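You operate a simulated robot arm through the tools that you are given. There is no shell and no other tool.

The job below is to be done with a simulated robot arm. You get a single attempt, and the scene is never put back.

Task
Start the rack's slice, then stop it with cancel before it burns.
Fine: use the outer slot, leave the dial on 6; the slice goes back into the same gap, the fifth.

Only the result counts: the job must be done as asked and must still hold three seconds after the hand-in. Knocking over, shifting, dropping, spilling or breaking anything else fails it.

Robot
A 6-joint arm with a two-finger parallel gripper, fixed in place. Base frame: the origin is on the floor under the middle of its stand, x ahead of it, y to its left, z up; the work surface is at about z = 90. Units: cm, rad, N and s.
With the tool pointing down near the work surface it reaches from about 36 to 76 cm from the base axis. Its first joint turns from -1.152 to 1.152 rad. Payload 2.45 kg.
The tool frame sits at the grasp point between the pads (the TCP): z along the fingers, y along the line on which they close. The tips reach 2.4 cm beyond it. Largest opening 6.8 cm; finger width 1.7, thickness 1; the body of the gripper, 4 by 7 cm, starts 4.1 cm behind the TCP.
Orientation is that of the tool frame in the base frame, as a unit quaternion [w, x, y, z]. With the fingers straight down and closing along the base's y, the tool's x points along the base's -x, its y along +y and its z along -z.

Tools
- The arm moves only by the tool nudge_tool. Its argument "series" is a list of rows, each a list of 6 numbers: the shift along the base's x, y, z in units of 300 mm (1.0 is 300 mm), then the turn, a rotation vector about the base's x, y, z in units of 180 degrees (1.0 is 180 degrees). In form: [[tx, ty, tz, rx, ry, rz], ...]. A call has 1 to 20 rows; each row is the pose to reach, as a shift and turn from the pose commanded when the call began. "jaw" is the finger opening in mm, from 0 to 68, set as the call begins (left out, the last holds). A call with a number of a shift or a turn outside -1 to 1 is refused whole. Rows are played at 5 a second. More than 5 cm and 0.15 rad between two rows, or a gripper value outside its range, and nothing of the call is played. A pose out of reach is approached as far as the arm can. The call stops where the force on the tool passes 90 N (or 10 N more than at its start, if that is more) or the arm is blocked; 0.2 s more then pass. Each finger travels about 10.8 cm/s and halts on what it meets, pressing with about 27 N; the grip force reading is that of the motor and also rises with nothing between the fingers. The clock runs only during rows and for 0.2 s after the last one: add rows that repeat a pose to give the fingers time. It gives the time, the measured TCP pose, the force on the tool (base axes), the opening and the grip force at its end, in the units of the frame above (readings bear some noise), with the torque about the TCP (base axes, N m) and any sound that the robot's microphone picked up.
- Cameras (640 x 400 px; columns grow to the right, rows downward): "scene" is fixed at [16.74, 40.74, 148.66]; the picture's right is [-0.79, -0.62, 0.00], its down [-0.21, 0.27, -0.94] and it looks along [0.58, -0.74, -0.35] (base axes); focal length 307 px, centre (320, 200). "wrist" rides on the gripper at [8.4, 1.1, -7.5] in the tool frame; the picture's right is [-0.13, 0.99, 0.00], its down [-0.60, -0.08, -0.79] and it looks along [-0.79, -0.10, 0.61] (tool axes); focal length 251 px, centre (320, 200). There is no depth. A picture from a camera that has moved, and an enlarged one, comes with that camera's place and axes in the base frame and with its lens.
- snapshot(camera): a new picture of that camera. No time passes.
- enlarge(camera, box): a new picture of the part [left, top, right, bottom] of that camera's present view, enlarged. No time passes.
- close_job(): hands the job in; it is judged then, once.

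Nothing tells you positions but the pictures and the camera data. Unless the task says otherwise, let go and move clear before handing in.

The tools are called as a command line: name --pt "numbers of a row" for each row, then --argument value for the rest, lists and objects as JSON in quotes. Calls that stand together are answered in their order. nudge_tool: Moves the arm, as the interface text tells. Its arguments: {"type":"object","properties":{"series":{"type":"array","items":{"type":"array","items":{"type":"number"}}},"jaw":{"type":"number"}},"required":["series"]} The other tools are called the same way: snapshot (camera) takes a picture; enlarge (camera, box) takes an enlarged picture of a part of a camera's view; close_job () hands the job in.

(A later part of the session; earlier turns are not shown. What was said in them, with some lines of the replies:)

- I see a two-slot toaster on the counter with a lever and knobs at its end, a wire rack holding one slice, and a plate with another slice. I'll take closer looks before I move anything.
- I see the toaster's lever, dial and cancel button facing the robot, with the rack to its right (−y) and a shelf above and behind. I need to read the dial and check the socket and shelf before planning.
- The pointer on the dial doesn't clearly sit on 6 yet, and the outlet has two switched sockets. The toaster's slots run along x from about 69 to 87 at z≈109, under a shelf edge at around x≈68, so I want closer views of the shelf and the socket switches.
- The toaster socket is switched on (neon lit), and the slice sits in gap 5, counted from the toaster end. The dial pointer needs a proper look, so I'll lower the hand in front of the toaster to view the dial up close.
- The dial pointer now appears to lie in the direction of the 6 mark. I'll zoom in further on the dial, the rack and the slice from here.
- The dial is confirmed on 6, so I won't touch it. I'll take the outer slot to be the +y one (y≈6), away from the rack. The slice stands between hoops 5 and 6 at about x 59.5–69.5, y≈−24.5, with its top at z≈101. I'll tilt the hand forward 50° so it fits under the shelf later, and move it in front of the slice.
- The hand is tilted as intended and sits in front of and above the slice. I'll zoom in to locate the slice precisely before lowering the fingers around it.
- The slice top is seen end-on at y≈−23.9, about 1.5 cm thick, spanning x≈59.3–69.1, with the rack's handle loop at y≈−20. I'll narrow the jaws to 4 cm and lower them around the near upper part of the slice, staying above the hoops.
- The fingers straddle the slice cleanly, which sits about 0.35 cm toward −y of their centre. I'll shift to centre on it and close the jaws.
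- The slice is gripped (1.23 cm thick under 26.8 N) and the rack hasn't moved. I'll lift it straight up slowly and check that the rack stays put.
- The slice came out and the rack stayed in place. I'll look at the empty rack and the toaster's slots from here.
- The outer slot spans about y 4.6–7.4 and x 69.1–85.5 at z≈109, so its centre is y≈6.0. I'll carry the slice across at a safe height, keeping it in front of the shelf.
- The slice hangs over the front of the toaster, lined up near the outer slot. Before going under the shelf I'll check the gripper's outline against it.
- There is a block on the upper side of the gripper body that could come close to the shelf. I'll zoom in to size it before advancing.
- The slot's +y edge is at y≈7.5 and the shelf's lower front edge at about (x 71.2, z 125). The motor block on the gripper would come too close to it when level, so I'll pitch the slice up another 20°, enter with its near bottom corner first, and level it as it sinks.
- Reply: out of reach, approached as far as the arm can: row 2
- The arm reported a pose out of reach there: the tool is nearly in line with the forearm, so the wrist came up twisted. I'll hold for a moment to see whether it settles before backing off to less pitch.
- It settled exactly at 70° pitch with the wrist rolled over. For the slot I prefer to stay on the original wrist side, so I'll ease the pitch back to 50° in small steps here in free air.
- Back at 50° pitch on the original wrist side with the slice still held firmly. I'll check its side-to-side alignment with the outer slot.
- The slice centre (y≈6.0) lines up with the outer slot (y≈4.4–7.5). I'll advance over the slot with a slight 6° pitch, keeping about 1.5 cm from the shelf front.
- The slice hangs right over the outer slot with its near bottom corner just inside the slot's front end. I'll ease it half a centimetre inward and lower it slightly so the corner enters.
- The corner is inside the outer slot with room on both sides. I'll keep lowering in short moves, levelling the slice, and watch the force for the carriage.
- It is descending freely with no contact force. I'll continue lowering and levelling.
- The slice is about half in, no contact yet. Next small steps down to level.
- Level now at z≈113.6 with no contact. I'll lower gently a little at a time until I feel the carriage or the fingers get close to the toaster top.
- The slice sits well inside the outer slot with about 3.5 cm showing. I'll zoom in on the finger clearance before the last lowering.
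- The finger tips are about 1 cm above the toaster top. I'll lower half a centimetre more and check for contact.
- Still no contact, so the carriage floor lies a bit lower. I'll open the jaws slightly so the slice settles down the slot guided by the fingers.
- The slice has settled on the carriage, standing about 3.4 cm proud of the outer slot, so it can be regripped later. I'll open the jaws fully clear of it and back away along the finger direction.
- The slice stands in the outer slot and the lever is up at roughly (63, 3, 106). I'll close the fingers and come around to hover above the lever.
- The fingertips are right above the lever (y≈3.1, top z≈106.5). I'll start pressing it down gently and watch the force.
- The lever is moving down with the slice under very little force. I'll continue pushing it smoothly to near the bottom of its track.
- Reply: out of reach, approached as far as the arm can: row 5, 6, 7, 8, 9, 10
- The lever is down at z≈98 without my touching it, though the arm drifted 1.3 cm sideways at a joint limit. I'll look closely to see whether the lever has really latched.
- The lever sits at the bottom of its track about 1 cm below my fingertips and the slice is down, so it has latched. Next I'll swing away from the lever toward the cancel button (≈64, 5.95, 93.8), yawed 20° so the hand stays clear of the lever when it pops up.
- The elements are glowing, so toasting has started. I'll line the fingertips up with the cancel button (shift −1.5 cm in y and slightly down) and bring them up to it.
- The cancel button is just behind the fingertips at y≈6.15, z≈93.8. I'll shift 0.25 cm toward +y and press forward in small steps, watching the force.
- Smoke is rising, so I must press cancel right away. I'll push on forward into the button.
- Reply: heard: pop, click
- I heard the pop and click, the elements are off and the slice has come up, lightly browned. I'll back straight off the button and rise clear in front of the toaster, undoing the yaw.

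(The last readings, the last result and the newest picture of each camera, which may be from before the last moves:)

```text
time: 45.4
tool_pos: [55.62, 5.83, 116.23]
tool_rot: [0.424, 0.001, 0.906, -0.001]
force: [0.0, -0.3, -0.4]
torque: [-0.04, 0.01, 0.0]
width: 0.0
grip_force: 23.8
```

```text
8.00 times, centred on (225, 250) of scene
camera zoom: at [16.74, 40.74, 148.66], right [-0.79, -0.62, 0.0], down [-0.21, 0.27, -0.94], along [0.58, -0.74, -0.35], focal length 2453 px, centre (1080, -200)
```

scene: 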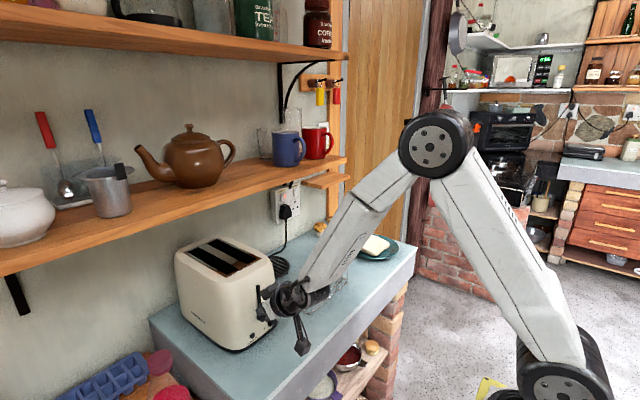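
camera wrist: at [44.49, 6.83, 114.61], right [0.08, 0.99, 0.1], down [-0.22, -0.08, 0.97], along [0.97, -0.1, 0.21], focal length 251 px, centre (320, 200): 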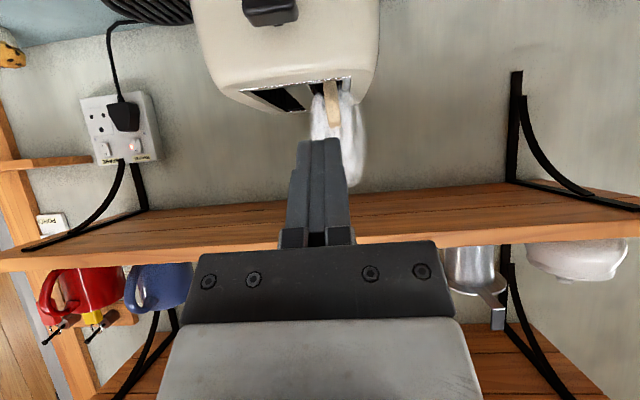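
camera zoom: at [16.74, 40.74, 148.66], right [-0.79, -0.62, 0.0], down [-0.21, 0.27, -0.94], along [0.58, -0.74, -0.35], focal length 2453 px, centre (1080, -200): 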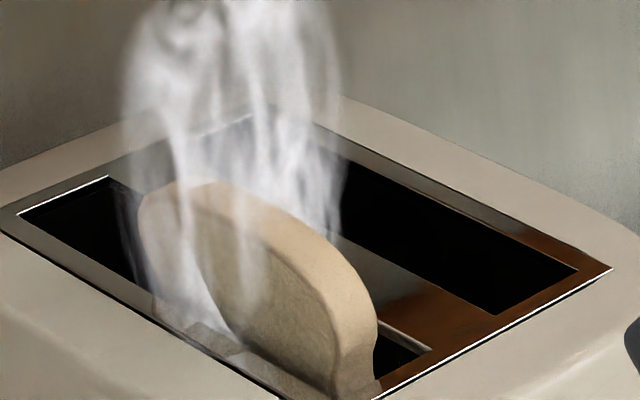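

The slice is up, pale and not burnt, and the toaster hasn't moved. I'll check the slice's stance and the socket before gripping it again.

enlarge --camera "wrist" --box '[70, 80, 170, 170]'

enlarge --camera "wrist" --box '[230, 60, 400, 190]'

enlarge --camera "scene" --box '[270, 175, 310, 215]'

enlarge --camera "scene" --box '[285, 245, 355, 320]'

```text
4.44 times, centred on (120, 125) of wrist
camera zoom: at [44.49, 6.83, 114.61], right [0.08, 0.99, 0.1], down [-0.22, -0.08, 0.97], along [0.97, -0.1, 0.21], focal length 1118 px, centre (1209, 533)
```

zoom: 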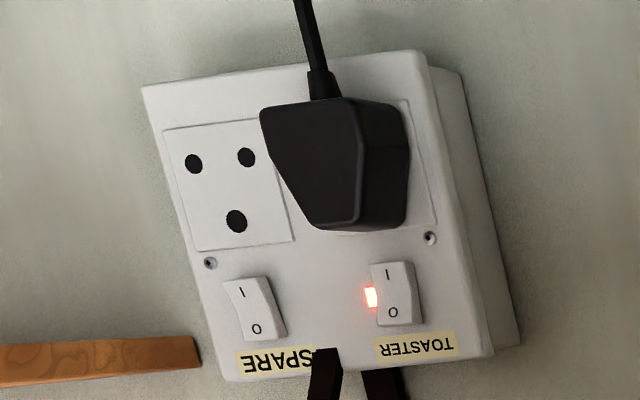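

```text
3.08 times, centred on (315, 125) of wrist
camera zoom: at [44.49, 6.83, 114.61], right [0.08, 0.99, 0.1], down [-0.22, -0.08, 0.97], along [0.97, -0.1, 0.21], focal length 774 px, centre (335, 431)
```

zoom: 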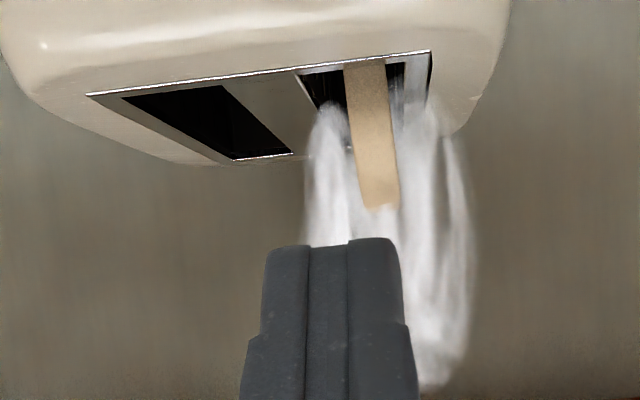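

```text
10.00 times, centred on (290, 195) of scene
camera zoom: at [16.74, 40.74, 148.66], right [-0.79, -0.62, 0.0], down [-0.21, 0.27, -0.94], along [0.58, -0.74, -0.35], focal length 3066 px, centre (620, 250)
```

zoom: 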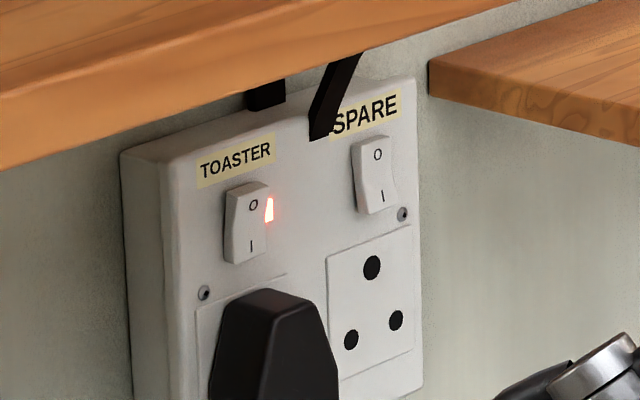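

```text
5.33 times, centred on (320, 282) of scene
camera zoom: at [16.74, 40.74, 148.66], right [-0.79, -0.62, 0.0], down [-0.21, 0.27, -0.94], along [0.58, -0.74, -0.35], focal length 1635 px, centre (320, -240)
```

zoom: 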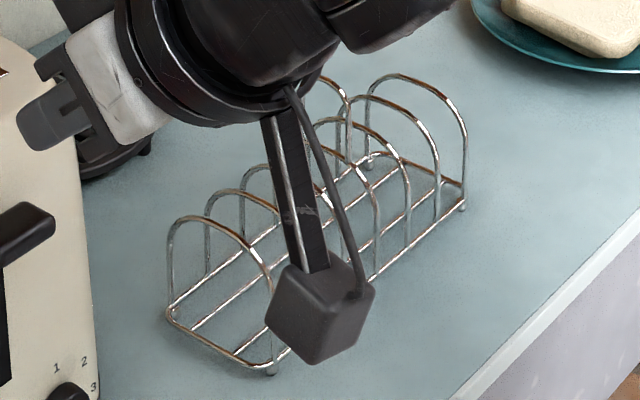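

The slice stands upright at y≈6.27 in the outer slot, and the socket is still on. I'll approach with open jaws along the same path I retreated by, straddling the slice's near upper part.

nudge_tool --pt "0.05 0.004 0 0 0 0" --pt "0.1 0.008 0 0 0 0" --pt "0.15 0.012 0 0 0 0" --pt "0.2 0.014 0 0 0 0" --pt "0.25 0.014 0 0 0 0" --pt "0.3 0.014 0 0 0 0" --pt "0.35 0.014 -0.01 0 0 0" --pt "0.38 0.014 -0.034 0 0 0" --pt "0.413 0.014 -0.062 0 0 0" --pt "0.445 0.014 -0.088 0 0 0" --pt "0.475 0.014 -0.113 0 0 0" --pt "0.475 0.014 -0.113 0 0 0" --jaw 44

snapshot --camera "wrist"

enlarge --camera "wrist" --box '[220, 60, 420, 210]'

enlarge --camera "scene" --box '[180, 195, 300, 315]'

```text
time: 48.0
tool_pos: [69.87, 6.41, 112.89]
tool_rot: [0.423, 0.001, 0.906, -0.001]
force: [0.0, -0.1, 0.1]
torque: [0.0, -0.02, -0.01]
width: 4.37
grip_force: 0.1
```

```text
taken
camera wrist: at [58.75, 7.33, 111.16], right [0.08, 0.99, 0.1], down [-0.22, -0.08, 0.97], along [0.97, -0.1, 0.21], focal length 251 px, centre (320, 200)
```

wrist: 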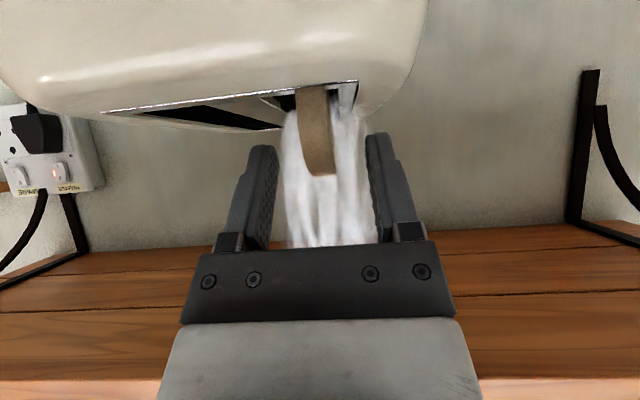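

```text
2.67 times, centred on (320, 135) of wrist
camera zoom: at [58.75, 7.33, 111.16], right [0.08, 0.99, 0.1], down [-0.22, -0.08, 0.97], along [0.97, -0.1, 0.21], focal length 670 px, centre (320, 373)
```

zoom: 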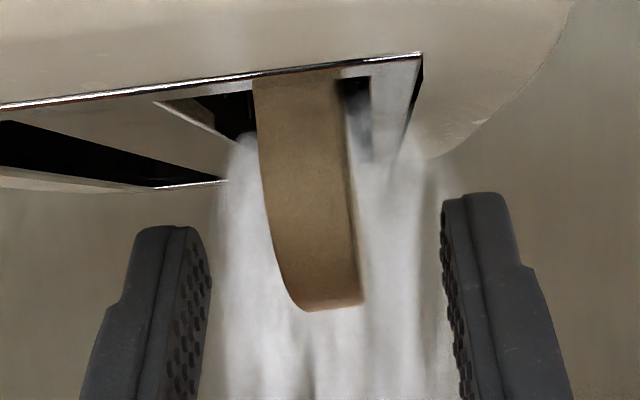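

```text
3.33 times, centred on (240, 255) of scene
camera zoom: at [16.74, 40.74, 148.66], right [-0.79, -0.62, 0.0], down [-0.21, 0.27, -0.94], along [0.58, -0.74, -0.35], focal length 1022 px, centre (587, 17)
```

zoom: 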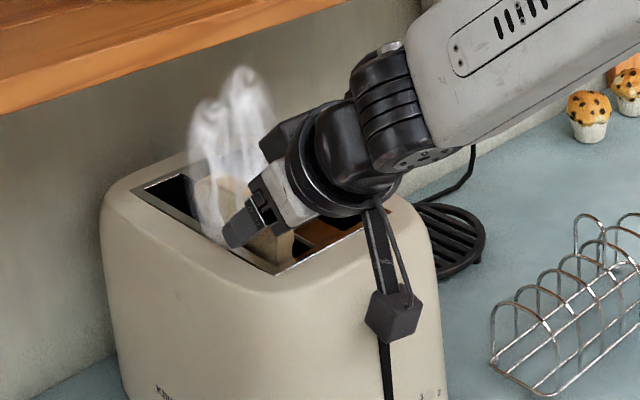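

The slice is between the open fingers, centred at y≈6.2. I'll move in the last bit and close on it.

nudge_tool --pt "0.017 -0.002 -0.015 0 0 0" --pt "0.035 -0.003 -0.03 0 0 0" --pt "0.051 -0.003 -0.044 0 0 0" --pt "0.051 -0.003 -0.044 0 0 0"

nudge_tool --pt "0 0 0 0 0 0" --pt "0 0 0 0 0 0" --pt "0 0 0 0 0 0" --pt "0 0 0 0 0 0" --jaw 0

snapshot --camera "wrist"

enlarge --camera "scene" --box '[180, 195, 300, 315]'

enlarge --camera "wrist" --box '[220, 60, 420, 210]'

```text
time: 49.0
tool_pos: [71.33, 6.14, 111.57]
tool_rot: [0.423, 0.0, 0.906, 0.0]
force: [0.5, 0.2, 0.0]
torque: [0.0, -0.03, 0.01]
width: 4.43
grip_force: 0.1
```

```text
time: 50.0
tool_pos: [71.34, 6.17, 111.63]
tool_rot: [0.424, 0.0, 0.906, 0.0]
force: [0.3, 0.2, 0.8]
torque: [-0.03, -0.03, 0.02]
width: 1.23
grip_force: 27.1
```

```text
taken
camera wrist: at [60.24, 7.22, 109.89], right [0.08, 0.99, 0.1], down [-0.22, -0.08, 0.97], along [0.97, -0.1, 0.21], focal length 251 px, centre (320, 200)
```

wrist: 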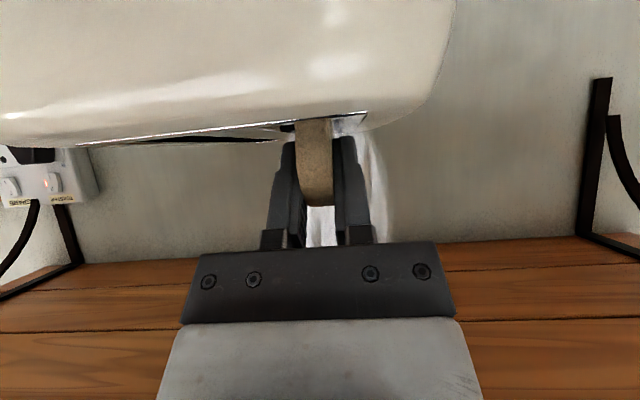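

```text
3.33 times, centred on (240, 255) of scene
camera zoom: at [16.74, 40.74, 148.66], right [-0.79, -0.62, 0.0], down [-0.21, 0.27, -0.94], along [0.58, -0.74, -0.35], focal length 1022 px, centre (587, 17)
```

zoom: 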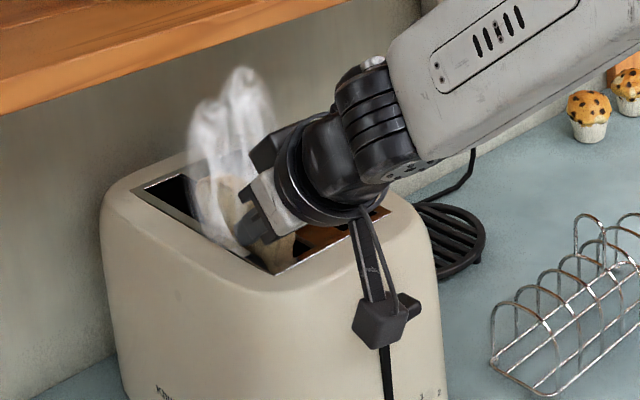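

```text
2.67 times, centred on (320, 135) of wrist
camera zoom: at [60.24, 7.22, 109.89], right [0.08, 0.99, 0.1], down [-0.22, -0.08, 0.97], along [0.97, -0.1, 0.21], focal length 670 px, centre (320, 373)
```

zoom: 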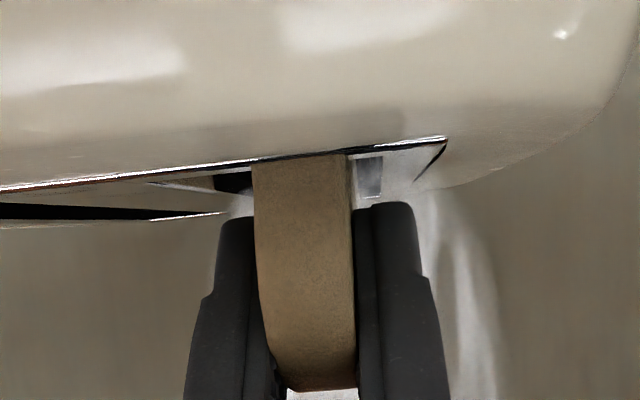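

The slice is gripped again at 27 N. I'll lift it out by reversing the insertion path: straight up first, then with a slight pitch to stay clear of the shelf.

nudge_tool --pt "0 0 0.015 0 0 0" --pt "0 0 0.033 0 0 0" --pt "0 0 0.05 0 0 0" --pt "0 0 0.067 0 -0.003 0" --pt "-0.001 0 0.084 0 -0.006 0" --pt "-0.002 0 0.1 0 -0.0083 0"

enlarge --camera "scene" --box '[180, 185, 300, 305]'

snapshot --camera "wrist"

```text
time: 51.4
tool_pos: [71.17, 6.22, 114.62]
tool_rot: [0.435, 0.001, 0.9, -0.001]
force: [-0.7, 0.0, -0.1]
torque: [-0.02, 0.0, 0.02]
width: 1.21
grip_force: 27.1
```

```text
3.33 times, centred on (240, 245) of scene
camera zoom: at [16.74, 40.74, 148.66], right [-0.79, -0.62, 0.0], down [-0.21, 0.27, -0.94], along [0.58, -0.74, -0.35], focal length 1022 px, centre (587, 50)
```

zoom: 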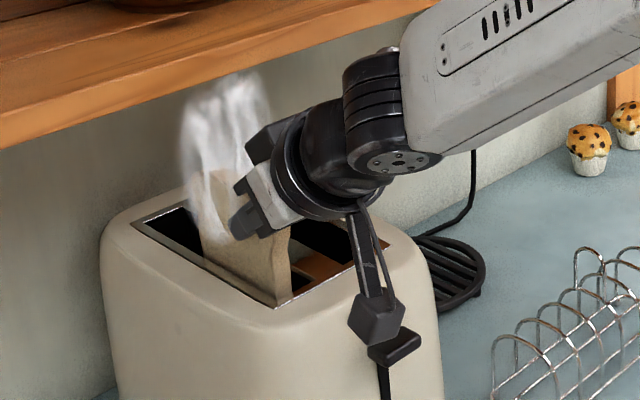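

```text
taken
camera wrist: at [60.25, 7.24, 112.63], right [0.08, 0.99, 0.1], down [-0.25, -0.08, 0.97], along [0.97, -0.1, 0.24], focal length 251 px, centre (320, 200)
```

wrist: 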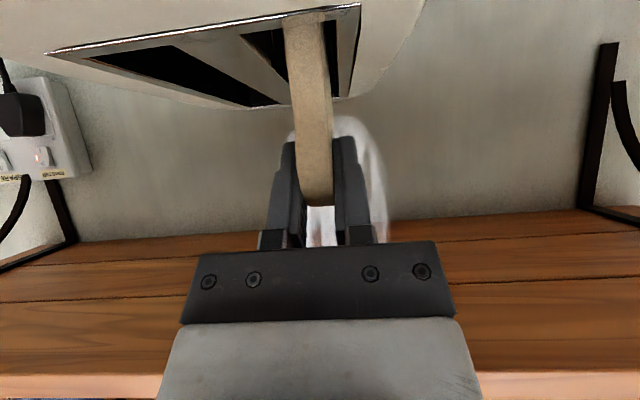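

The slice is rising freely. I'll continue up with the gentle pitch.

nudge_tool --pt "0 0 0.017 0 -0.003 0" --pt "-0.001 0 0.034 0 -0.007 0" --pt "-0.002 0 0.05 0 -0.011 0" --pt "-0.003 0 0.068 0 -0.015 0" --pt "-0.004 0 0.086 0 -0.02 0" --pt "-0.005 0 0.103 0 -0.025 0"

enlarge --camera "scene" --box '[180, 185, 300, 305]'

snapshot --camera "wrist"

```text
time: 52.8
tool_pos: [71.15, 6.27, 117.6]
tool_rot: [0.471, 0.0, 0.882, 0.0]
force: [-0.2, 1.0, -0.7]
torque: [-0.02, 0.06, -0.02]
width: 1.21
grip_force: 27.1
```

```text
3.33 times, centred on (240, 245) of scene
camera zoom: at [16.74, 40.74, 148.66], right [-0.79, -0.62, 0.0], down [-0.21, 0.27, -0.94], along [0.58, -0.74, -0.35], focal length 1022 px, centre (587, 50)
```

zoom: 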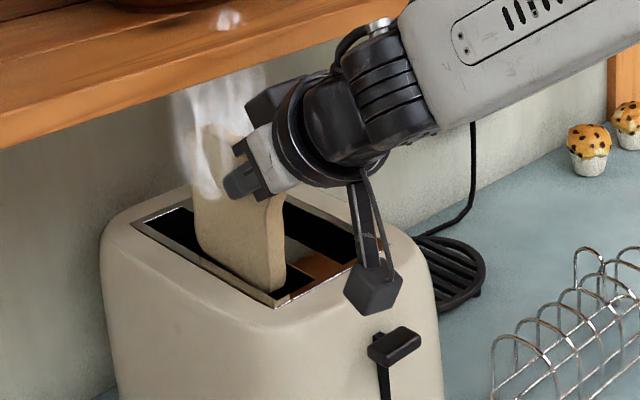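

```text
taken
camera wrist: at [60.27, 7.27, 114.8], right [0.07, 0.99, 0.11], down [-0.32, -0.08, 0.94], along [0.94, -0.1, 0.31], focal length 251 px, centre (320, 200)
```

wrist: 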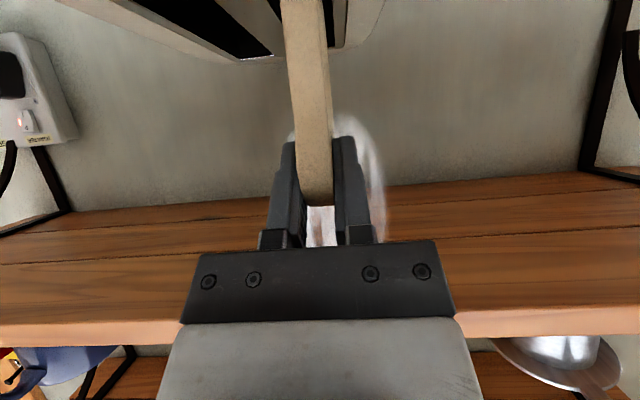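

Nearly out, with the hand clear of the shelf. I'll take it the rest of the way up and back out in front of the toaster, levelling as I go.

nudge_tool --pt "-0.01 0 0.03 0 0 0" --pt "-0.023 0 0.063 0 0 0" --pt "-0.05 0 0.073 0 0 0" --pt "-0.085 0 0.085 0 0.005 0" --pt "-0.12 0 0.092 0 0.01 0" --pt "-0.155 0 0.1 0 0.016 0" --pt "-0.19 0 0.107 0 0.022 0" --pt "-0.225 0 0.113 0 0.028 0" --pt "-0.26 0 0.12 0 0.0333 0" --pt "-0.3 0 0.125 0 0.0333 0" --pt "-0.34 0 0.13 0 0.0333 0" --pt "-0.34 0 0.13 0 0.0333 0"

snapshot --camera "scene"

snapshot --camera "wrist"

enlarge --camera "scene" --box '[180, 185, 320, 325]'

```text
time: 55.4
tool_pos: [60.83, 6.17, 121.67]
tool_rot: [0.423, 0.0, 0.906, 0.0]
force: [-0.7, -0.3, 0.0]
torque: [-0.01, 0.02, 0.01]
width: 1.18
grip_force: 26.5
```

```text
taken
```

scene: 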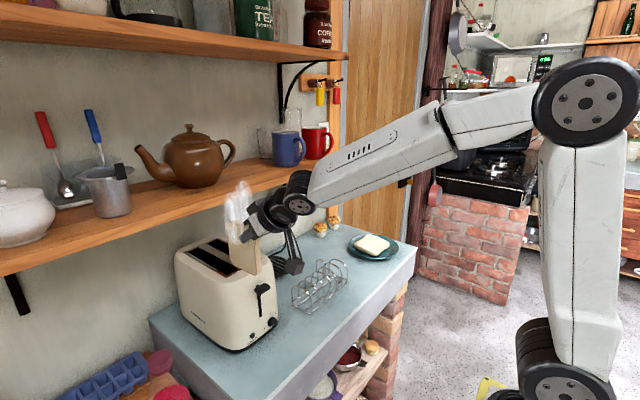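

```text
taken
camera wrist: at [49.77, 7.16, 119.91], right [0.08, 0.99, 0.1], down [-0.22, -0.08, 0.97], along [0.97, -0.1, 0.21], focal length 251 px, centre (320, 200)
```

wrist: 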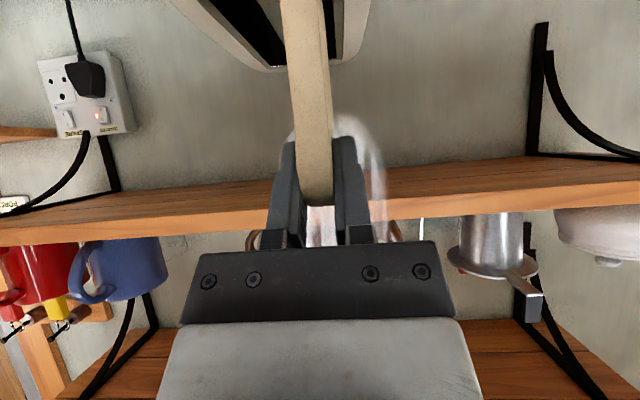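

```text
2.86 times, centred on (250, 255) of scene
camera zoom: at [16.74, 40.74, 148.66], right [-0.79, -0.62, 0.0], down [-0.21, 0.27, -0.94], along [0.58, -0.74, -0.35], focal length 876 px, centre (520, 43)
```

zoom: 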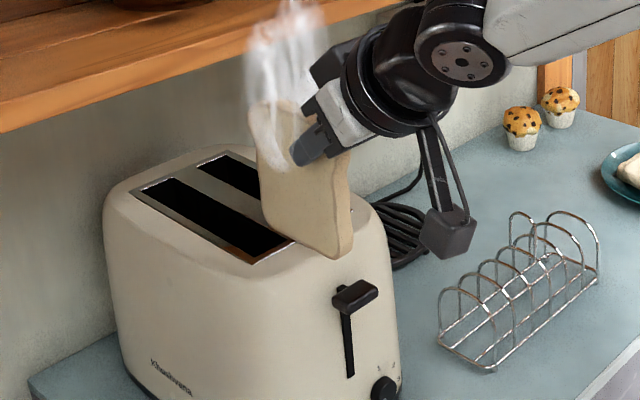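

The slice is out, pale and intact. I'll carry it back over the rack at height, lined up with gap 5.

nudge_tool --pt "0 -0.05 0 0 0 0" --pt "0 -0.14 0 0 0 0" --pt "0 -0.24 0 0 0 0" --pt "0 -0.34 0 0 0 0" --pt "0 -0.44 0 0 0 0" --pt "0 -0.54 0 0 0 0" --pt "0 -0.64 0 0 0 0" --pt "0 -0.74 0 0 0 0" --pt "0 -0.84 0 0 0 0" --pt "0 -0.93 0 0 0 0" --pt "0 -0.99 0 0 0 0" --pt "0 -0.99 0 0 0 0"

nudge_tool --pt "0 -0.008 -0.05 0 0 0" --pt "0 -0.023 -0.12 0 0 0" --pt "0 -0.023 -0.2 0 0 0" --pt "0 -0.023 -0.28 0 0 0" --pt "0 -0.023 -0.35 0 0 0" --pt "0 -0.023 -0.35 0 0 0"

snapshot --camera "wrist"

enlarge --camera "scene" --box '[280, 200, 380, 320]'

enlarge --camera "wrist" --box '[220, 0, 420, 130]'

```text
time: 58.0
tool_pos: [60.76, -23.69, 121.53]
tool_rot: [0.425, 0.0, 0.905, -0.001]
force: [0.9, 0.4, -1.0]
torque: [-0.02, 0.0, -0.04]
width: 1.21
grip_force: 27.2
```

```text
time: 59.4
tool_pos: [60.7, -24.29, 110.99]
tool_rot: [0.423, 0.001, 0.906, -0.001]
force: [-0.5, 0.7, -0.3]
torque: [-0.03, 0.02, 0.01]
width: 1.22
grip_force: 26.5
```

```text
taken
camera wrist: at [49.68, -23.23, 109.37], right [0.08, 0.99, 0.1], down [-0.22, -0.08, 0.97], along [0.97, -0.1, 0.21], focal length 251 px, centre (320, 200)
```

wrist: 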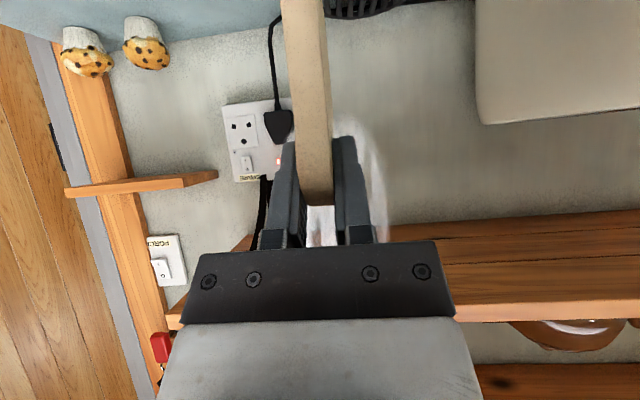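

```text
3.33 times, centred on (330, 260) of scene
camera zoom: at [16.74, 40.74, 148.66], right [-0.79, -0.62, 0.0], down [-0.21, 0.27, -0.94], along [0.58, -0.74, -0.35], focal length 1022 px, centre (287, 0)
```

zoom: 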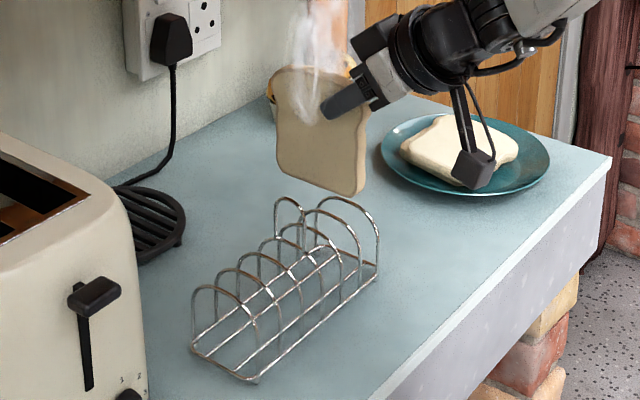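

```text
3.08 times, centred on (320, 65) of wrist
camera zoom: at [49.68, -23.23, 109.37], right [0.08, 0.99, 0.1], down [-0.22, -0.08, 0.97], along [0.97, -0.1, 0.21], focal length 774 px, centre (320, 615)
```

zoom: 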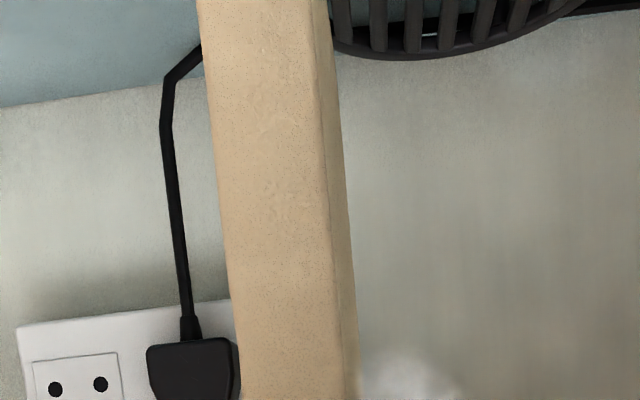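

The slice hangs above the rack with no contact. I'll lower it to just above the hoop tops and check the alignment with gap 5 in both views.

nudge_tool --pt "0 0 -0.03 0 0 0" --pt "0 0 -0.06 0 0 0" --pt "0 0 -0.083 0 0 0" --pt "0 0 -0.083 0 0 0"

snapshot --camera "wrist"

enlarge --camera "scene" --box '[290, 235, 360, 315]'

enlarge --camera "wrist" --box '[200, 0, 440, 120]'

```text
time: 60.4
tool_pos: [60.91, -24.26, 108.47]
tool_rot: [0.424, 0.001, 0.906, -0.001]
force: [-0.1, 0.2, -0.3]
torque: [0.02, 0.01, -0.02]
width: 1.22
grip_force: 27.2
```

```text
taken
camera wrist: at [49.82, -23.22, 106.81], right [0.08, 0.99, 0.1], down [-0.22, -0.08, 0.97], along [0.97, -0.1, 0.21], focal length 251 px, centre (320, 200)
```

wrist: 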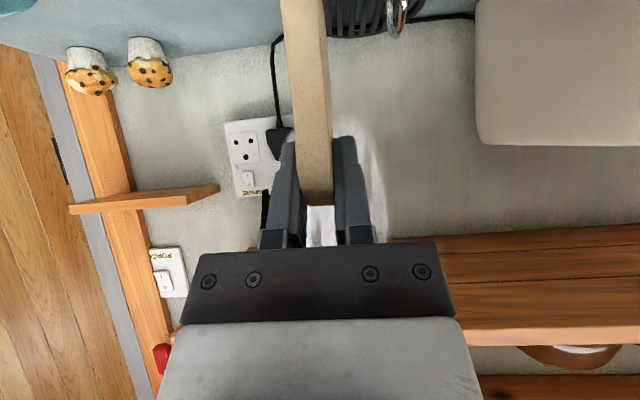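

```text
5.00 times, centred on (325, 275) of scene
camera zoom: at [16.74, 40.74, 148.66], right [-0.79, -0.62, 0.0], down [-0.21, 0.27, -0.94], along [0.58, -0.74, -0.35], focal length 1533 px, centre (295, -175)
```

zoom: 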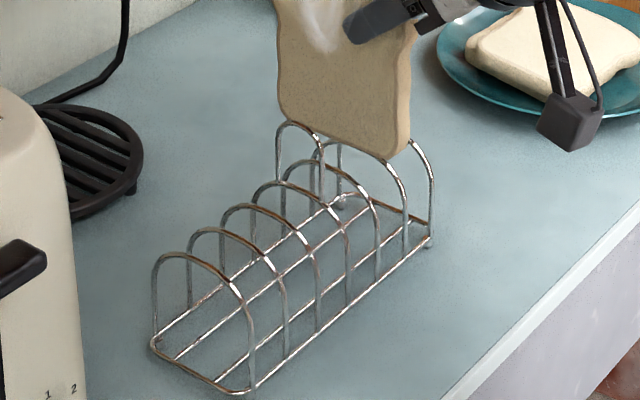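

```text
2.67 times, centred on (320, 60) of wrist
camera zoom: at [49.82, -23.22, 106.81], right [0.08, 0.99, 0.1], down [-0.22, -0.08, 0.97], along [0.97, -0.1, 0.21], focal length 670 px, centre (320, 573)
```

zoom: 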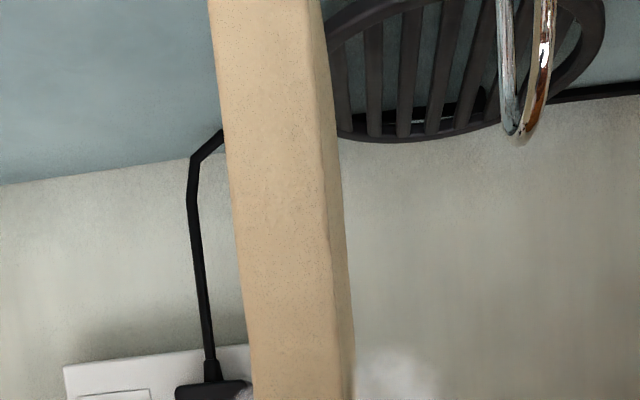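

The slice's lower edge is centred between hoops 5 and 6 (y≈−24.25). I'll lower it in gently and watch for contact.

nudge_tool --pt "0 0 -0.02 0 0 0" --pt "0 0 -0.04 0 0 0" --pt "0 0 -0.06 0 0 0" --pt "0 0 -0.08 0 0 0" --pt "0 0 -0.1 0 0 0"

snapshot --camera "wrist"

enlarge --camera "scene" --box '[290, 235, 360, 315]'

enlarge --camera "wrist" --box '[200, 0, 440, 150]'

```text
time: 61.6
tool_pos: [60.77, -24.36, 105.71]
tool_rot: [0.424, 0.0, 0.906, 0.0]
force: [0.6, 0.1, -0.7]
torque: [-0.01, 0.02, 0.03]
width: 1.21
grip_force: 27.3
```

```text
taken
camera wrist: at [49.83, -23.17, 103.88], right [0.08, 0.99, 0.1], down [-0.22, -0.08, 0.97], along [0.97, -0.1, 0.21], focal length 251 px, centre (320, 200)
```

wrist: 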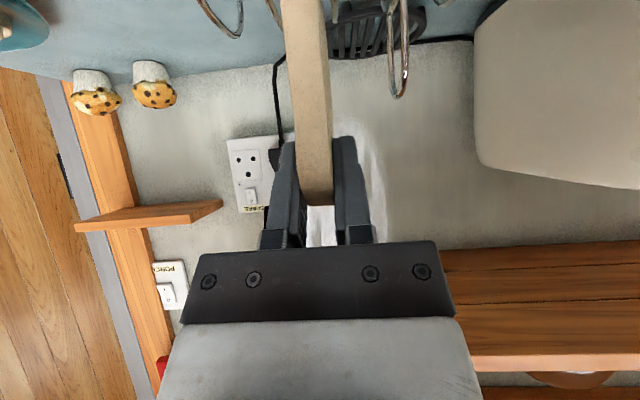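

```text
5.00 times, centred on (325, 275) of scene
camera zoom: at [16.74, 40.74, 148.66], right [-0.79, -0.62, 0.0], down [-0.21, 0.27, -0.94], along [0.58, -0.74, -0.35], focal length 1533 px, centre (295, -175)
```

zoom: 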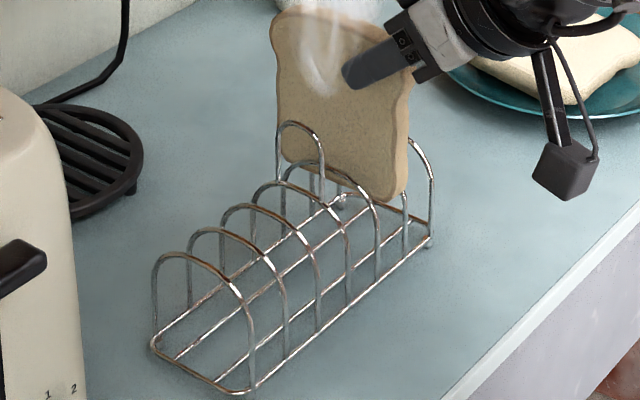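

```text
2.67 times, centred on (320, 75) of wrist
camera zoom: at [49.83, -23.17, 103.88], right [0.08, 0.99, 0.1], down [-0.22, -0.08, 0.97], along [0.97, -0.1, 0.21], focal length 670 px, centre (320, 533)
```

zoom: 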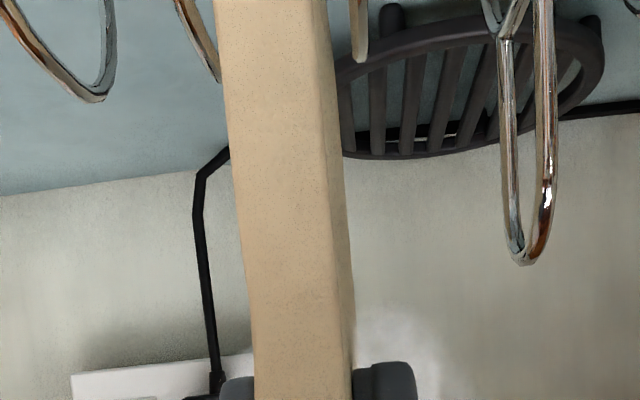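

The slice is between hoops 5 and 6, a little closer to hoop 5. I'll shift 0.2 cm toward −y and continue down.

nudge_tool --pt "0 -0.006 -0.01 0 0 0" --pt "0 -0.006 -0.03 0 0 0" --pt "0 -0.006 -0.05 0 0 0" --pt "0 -0.006 -0.07 0 0 0" --pt "0 -0.006 -0.09 0 0 0" --pt "0 -0.006 -0.105 0 0 0" --pt "0 -0.006 -0.105 0 0 0"

snapshot --camera "wrist"

enlarge --camera "scene" --box '[290, 235, 360, 315]'

enlarge --camera "wrist" --box '[200, 0, 440, 150]'

```text
time: 63.2
tool_pos: [60.85, -24.33, 102.52]
tool_rot: [0.423, 0.0, 0.906, 0.0]
force: [0.2, 0.5, -0.8]
torque: [0.04, 0.02, -0.01]
width: 1.22
grip_force: 27.0
```

```text
taken
camera wrist: at [49.76, -23.38, 100.8], right [0.08, 0.99, 0.1], down [-0.22, -0.08, 0.97], along [0.97, -0.1, 0.21], focal length 251 px, centre (320, 200)
```

wrist: 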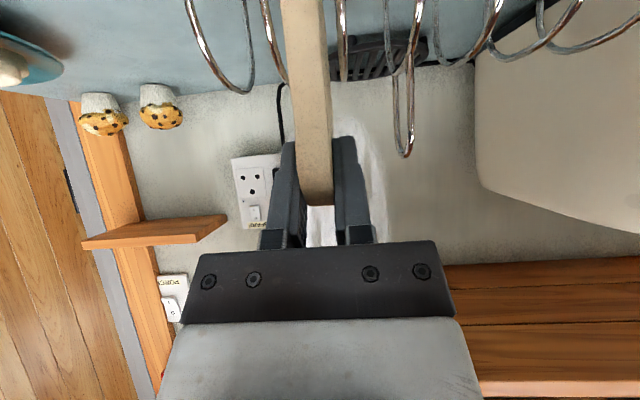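

```text
5.00 times, centred on (325, 275) of scene
camera zoom: at [16.74, 40.74, 148.66], right [-0.79, -0.62, 0.0], down [-0.21, 0.27, -0.94], along [0.58, -0.74, -0.35], focal length 1533 px, centre (295, -175)
```

zoom: 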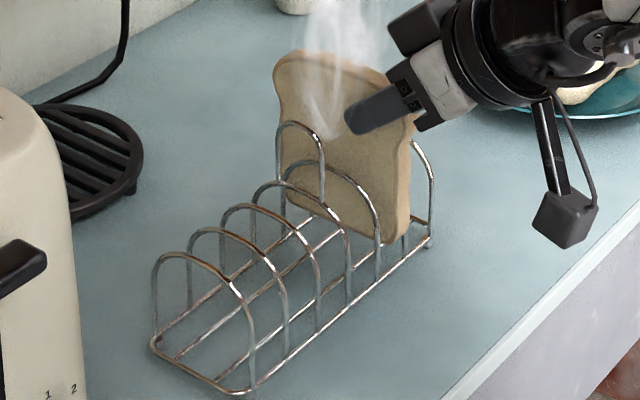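

```text
2.67 times, centred on (320, 75) of wrist
camera zoom: at [49.76, -23.38, 100.8], right [0.08, 0.99, 0.1], down [-0.22, -0.08, 0.97], along [0.97, -0.1, 0.21], focal length 670 px, centre (320, 533)
```

zoom: 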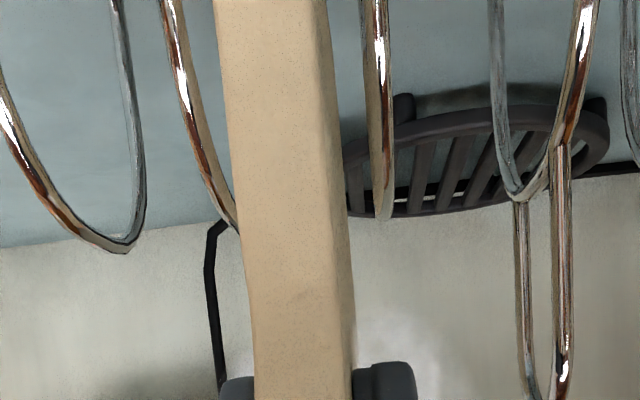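

Well centred between hoops 5 and 6 now, with no contact. I'll lower the rest of the way slowly until it rests on the base wires.

nudge_tool --pt "0 0 -0.012 0 0 0" --pt "0 0 -0.024 0 0 0" --pt "0 0 -0.036 0 0 0" --pt "0 0 -0.046 0 0 0" --pt "0 0 -0.046 0 0 0"

nudge_tool --pt "0 0 -0.007 0 0 0" --pt "0 0 -0.013 0 0 0" --pt "0 0 -0.013 0 0 0"

snapshot --camera "wrist"

enlarge --camera "scene" --box '[290, 235, 360, 315]'

enlarge --camera "wrist" --box '[200, 0, 440, 180]'

```text
time: 64.4
tool_pos: [60.84, -24.36, 100.97]
tool_rot: [0.424, 0.001, 0.906, -0.001]
force: [0.3, -0.5, -1.1]
torque: [0.02, 0.0, -0.01]
width: 1.2
grip_force: 27.1
```

```text
time: 65.2
tool_pos: [60.92, -24.34, 100.55]
tool_rot: [0.424, 0.0, 0.906, 0.0]
force: [-0.2, 0.0, 0.1]
torque: [0.01, 0.05, 0.02]
width: 1.2
grip_force: 27.1
```

```text
taken
camera wrist: at [49.88, -23.34, 98.97], right [0.08, 0.99, 0.1], down [-0.22, -0.08, 0.97], along [0.97, -0.1, 0.21], focal length 251 px, centre (320, 200)
```

wrist: 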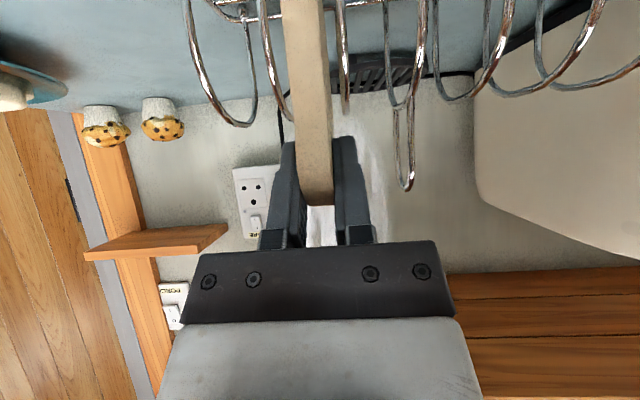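

```text
5.00 times, centred on (325, 275) of scene
camera zoom: at [16.74, 40.74, 148.66], right [-0.79, -0.62, 0.0], down [-0.21, 0.27, -0.94], along [0.58, -0.74, -0.35], focal length 1533 px, centre (295, -175)
```

zoom: 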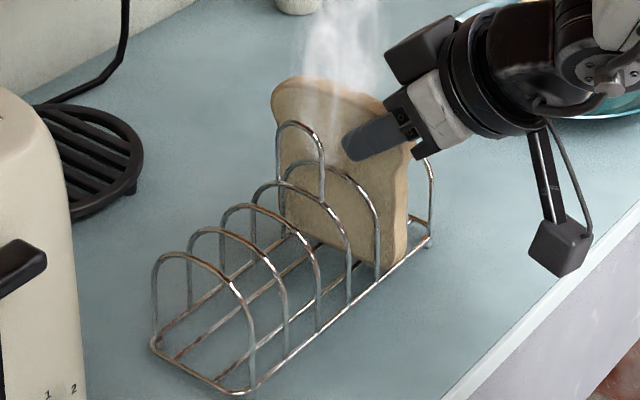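

```text
2.22 times, centred on (320, 90) of wrist
camera zoom: at [49.88, -23.34, 98.97], right [0.08, 0.99, 0.1], down [-0.22, -0.08, 0.97], along [0.97, -0.1, 0.21], focal length 559 px, centre (320, 444)
```

zoom: 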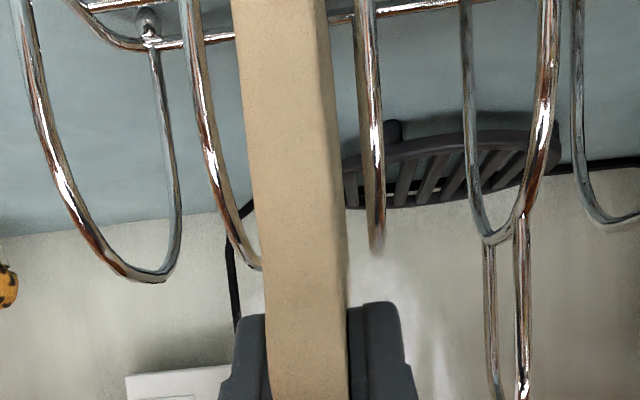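

The slice's bottom is within about 0.15 cm of where it originally rested. I'll lower a touch more and then open the jaws slightly to release it.

nudge_tool --pt "0 0 -0.005 0 0 0" --pt "0 0 -0.005 0 0 0"

nudge_tool --pt "0 0 0 0 0 0" --pt "0 0 0 0 0 0" --pt "0 0 0 0 0 0" --jaw 24

snapshot --camera "wrist"

enlarge --camera "scene" --box '[290, 235, 360, 315]'

enlarge --camera "wrist" --box '[200, 0, 440, 220]'

```text
time: 65.8
tool_pos: [60.93, -24.43, 100.44]
tool_rot: [0.423, 0.002, 0.906, -0.002]
force: [0.7, -0.1, -0.1]
torque: [0.01, 0.02, -0.01]
width: 1.21
grip_force: 27.3
```

```text
time: 66.6
tool_pos: [60.92, -24.34, 100.45]
tool_rot: [0.423, 0.0, 0.906, 0.0]
force: [0.1, 0.8, 0.5]
torque: [0.0, -0.01, -0.04]
width: 2.39
grip_force: 0.1
```

```text
taken
camera wrist: at [49.88, -23.32, 98.84], right [0.08, 0.99, 0.1], down [-0.22, -0.08, 0.97], along [0.97, -0.1, 0.21], focal length 251 px, centre (320, 200)
```

wrist: 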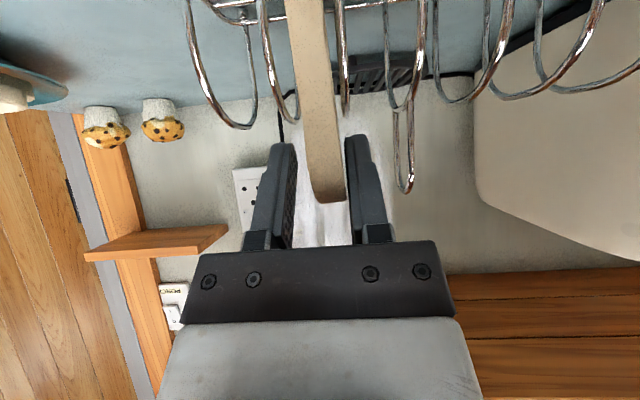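

```text
5.00 times, centred on (325, 275) of scene
camera zoom: at [16.74, 40.74, 148.66], right [-0.79, -0.62, 0.0], down [-0.21, 0.27, -0.94], along [0.58, -0.74, -0.35], focal length 1533 px, centre (295, -175)
```

zoom: 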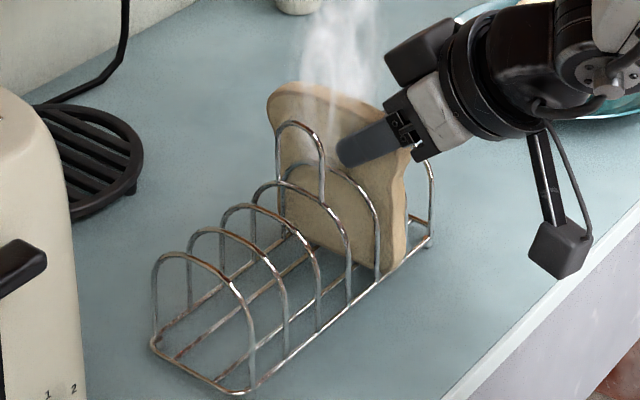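

```text
1.82 times, centred on (320, 110) of wrist
camera zoom: at [49.88, -23.32, 98.84], right [0.08, 0.99, 0.1], down [-0.22, -0.08, 0.97], along [0.97, -0.1, 0.21], focal length 457 px, centre (320, 364)
```

zoom: 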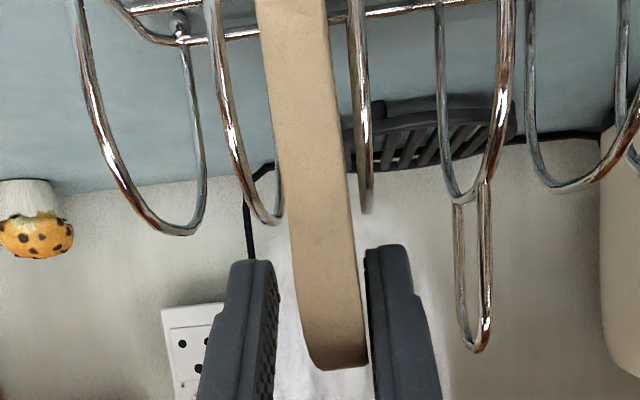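

Released: the slice rests in gap 5, leaning lightly toward hoop 5 as a slice does in a rack. I'll open the jaws wider and withdraw back and up along the finger direction.

nudge_tool --pt "0 0 0 0 0 0" --pt "0 0 0 0 0 0" --jaw 40

enlarge --camera "wrist" --box '[200, 0, 440, 220]'

nudge_tool --pt "-0.015 0 0.013 0 0 0" --pt "-0.04 0 0.034 0 0 0" --pt "-0.08 0 0.067 0 0 0" --pt "-0.13 0 0.11 0 0 0" --pt "-0.18 0 0.17 0 0 0" --pt "-0.22 0 0.25 0 0 0" --pt "-0.25 0 0.34 0 0 0" --pt "-0.27 0 0.44 0 0 0" --pt "-0.27 0 0.44 0 0 0"

snapshot --camera "scene"

enlarge --camera "scene" --box '[280, 225, 370, 320]'

snapshot --camera "wrist"

```text
time: 67.2
tool_pos: [61.0, -24.37, 100.53]
tool_rot: [0.424, 0.001, 0.906, 0.0]
force: [-1.0, 0.1, -0.5]
torque: [-0.01, -0.01, -0.03]
width: 4.0
grip_force: 0.0
```

```text
1.82 times, centred on (320, 110) of wrist
camera zoom: at [49.88, -23.32, 98.84], right [0.08, 0.99, 0.1], down [-0.22, -0.08, 0.97], along [0.97, -0.1, 0.21], focal length 457 px, centre (320, 364)
```

zoom: 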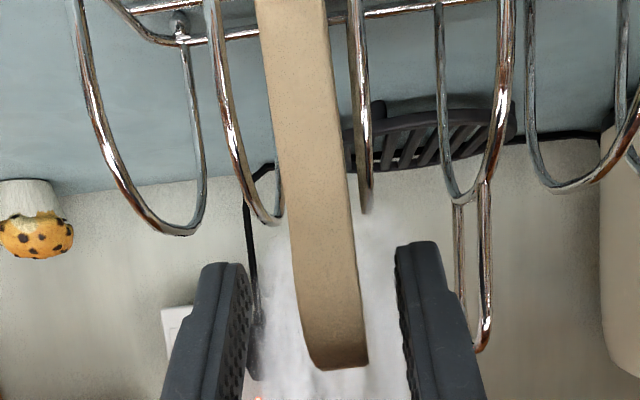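

```text
time: 69.2
tool_pos: [52.65, -24.41, 113.73]
tool_rot: [0.423, 0.001, 0.906, -0.001]
force: [0.0, -0.1, 0.6]
torque: [0.04, 0.02, -0.01]
width: 4.01
grip_force: 0.0
```

```text
taken
```

scene: 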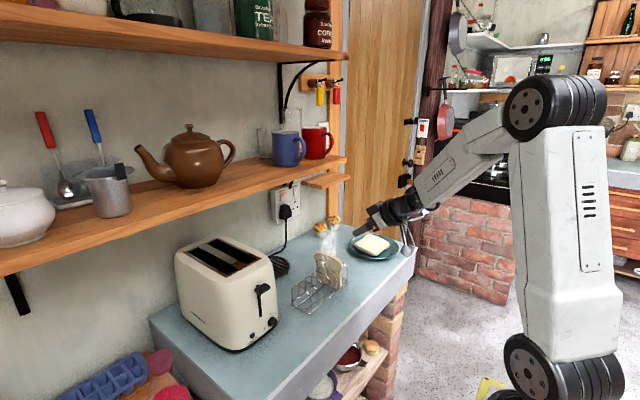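

```text
4.21 times, centred on (325, 272) of scene
camera zoom: at [16.73, 40.74, 148.66], right [-0.79, -0.62, 0.0], down [-0.21, 0.27, -0.94], along [0.58, -0.74, -0.35], focal length 1291 px, centre (299, -105)
```

zoom: 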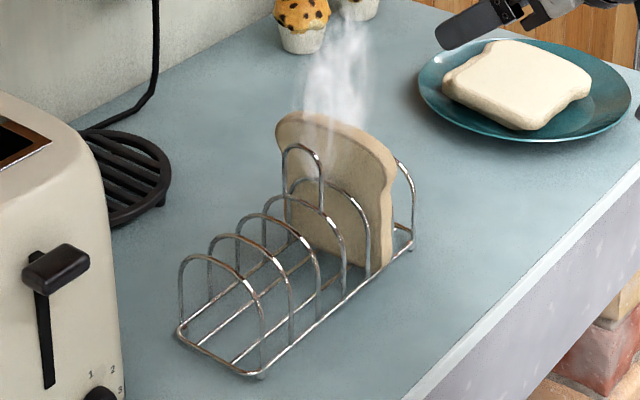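

```text
taken
camera wrist: at [41.6, -23.42, 112.1], right [0.08, 0.99, 0.1], down [-0.22, -0.08, 0.97], along [0.97, -0.1, 0.21], focal length 251 px, centre (320, 200)
```

wrist: 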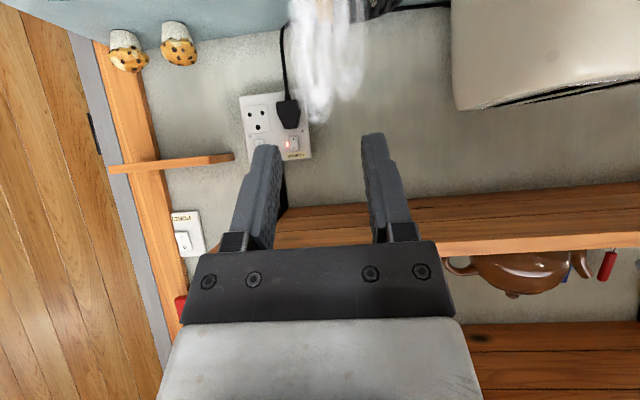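

The slice is back between hoops 5 and 6, looking as it did at the start. I'll do a last check of the dial, lever and surroundings before handing in.

enlarge --camera "scene" --box '[230, 280, 290, 350]'

enlarge --camera "scene" --box '[295, 235, 355, 300]'

enlarge --camera "scene" --box '[160, 220, 300, 360]'

```text
5.71 times, centred on (260, 315) of scene
camera zoom: at [16.73, 40.74, 148.66], right [-0.79, -0.62, 0.0], down [-0.21, 0.27, -0.94], along [0.58, -0.74, -0.35], focal length 1752 px, centre (663, -457)
```

zoom: 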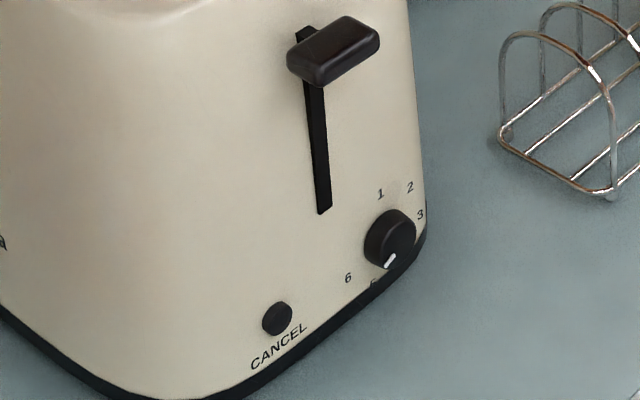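

```text
6.15 times, centred on (325, 268) of scene
camera zoom: at [16.73, 40.74, 148.66], right [-0.79, -0.62, 0.0], down [-0.21, 0.27, -0.94], along [0.58, -0.74, -0.35], focal length 1887 px, centre (289, -215)
```

zoom: 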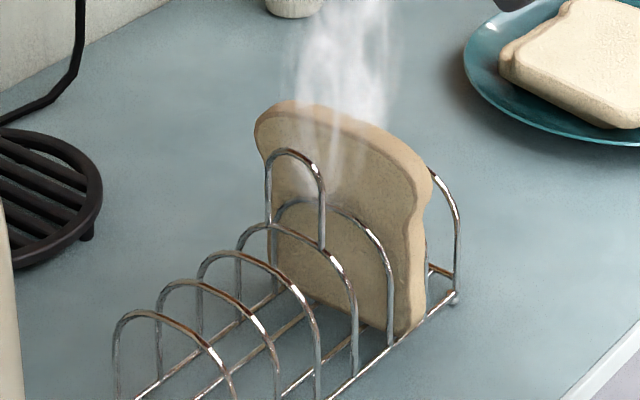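

```text
2.86 times, centred on (230, 290) of scene
camera zoom: at [16.73, 40.74, 148.66], right [-0.79, -0.62, 0.0], down [-0.21, 0.27, -0.94], along [0.58, -0.74, -0.35], focal length 876 px, centre (577, -57)
```

zoom: 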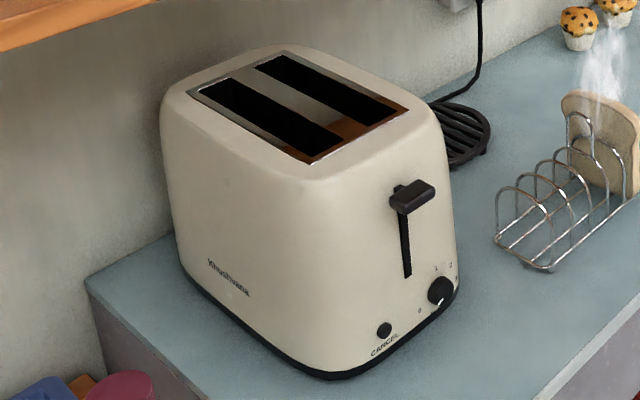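

Toaster, rack, plate and dial (on 6) match the starting view, the lever is up and the elements are off. The lightly toasted, unburnt slice stands in gap 5 and the hand is clear, so I'm handing in.

close_job

```text
The job is handed in.
```

The rack's slice was toasted in the outer slot, stopped with cancel, and is back in the fifth gap of the rack. I've handed the job in; no verdict came back.

- **Toasting:** the elements glowed once the lever was down. I pressed cancel about five seconds later, as smoke was starting to rise. The slice popped up lightly browned and not burnt, though still smoking a little when I put it back.
- **Slot:** I took "outer" to mean the slot farther from the rack.
- **Dial:** it was already on 6, and I didn't touch it.
- **Slice:** it stands between the fifth and sixth hoops, counting from the toaster, where it was at the start. It leans slightly toward the fifth hoop.
- **Everything else:** the last pictures show the toaster, rack and plate in their starting positions, with the lever up and the heat off. The hand is empty and clear.
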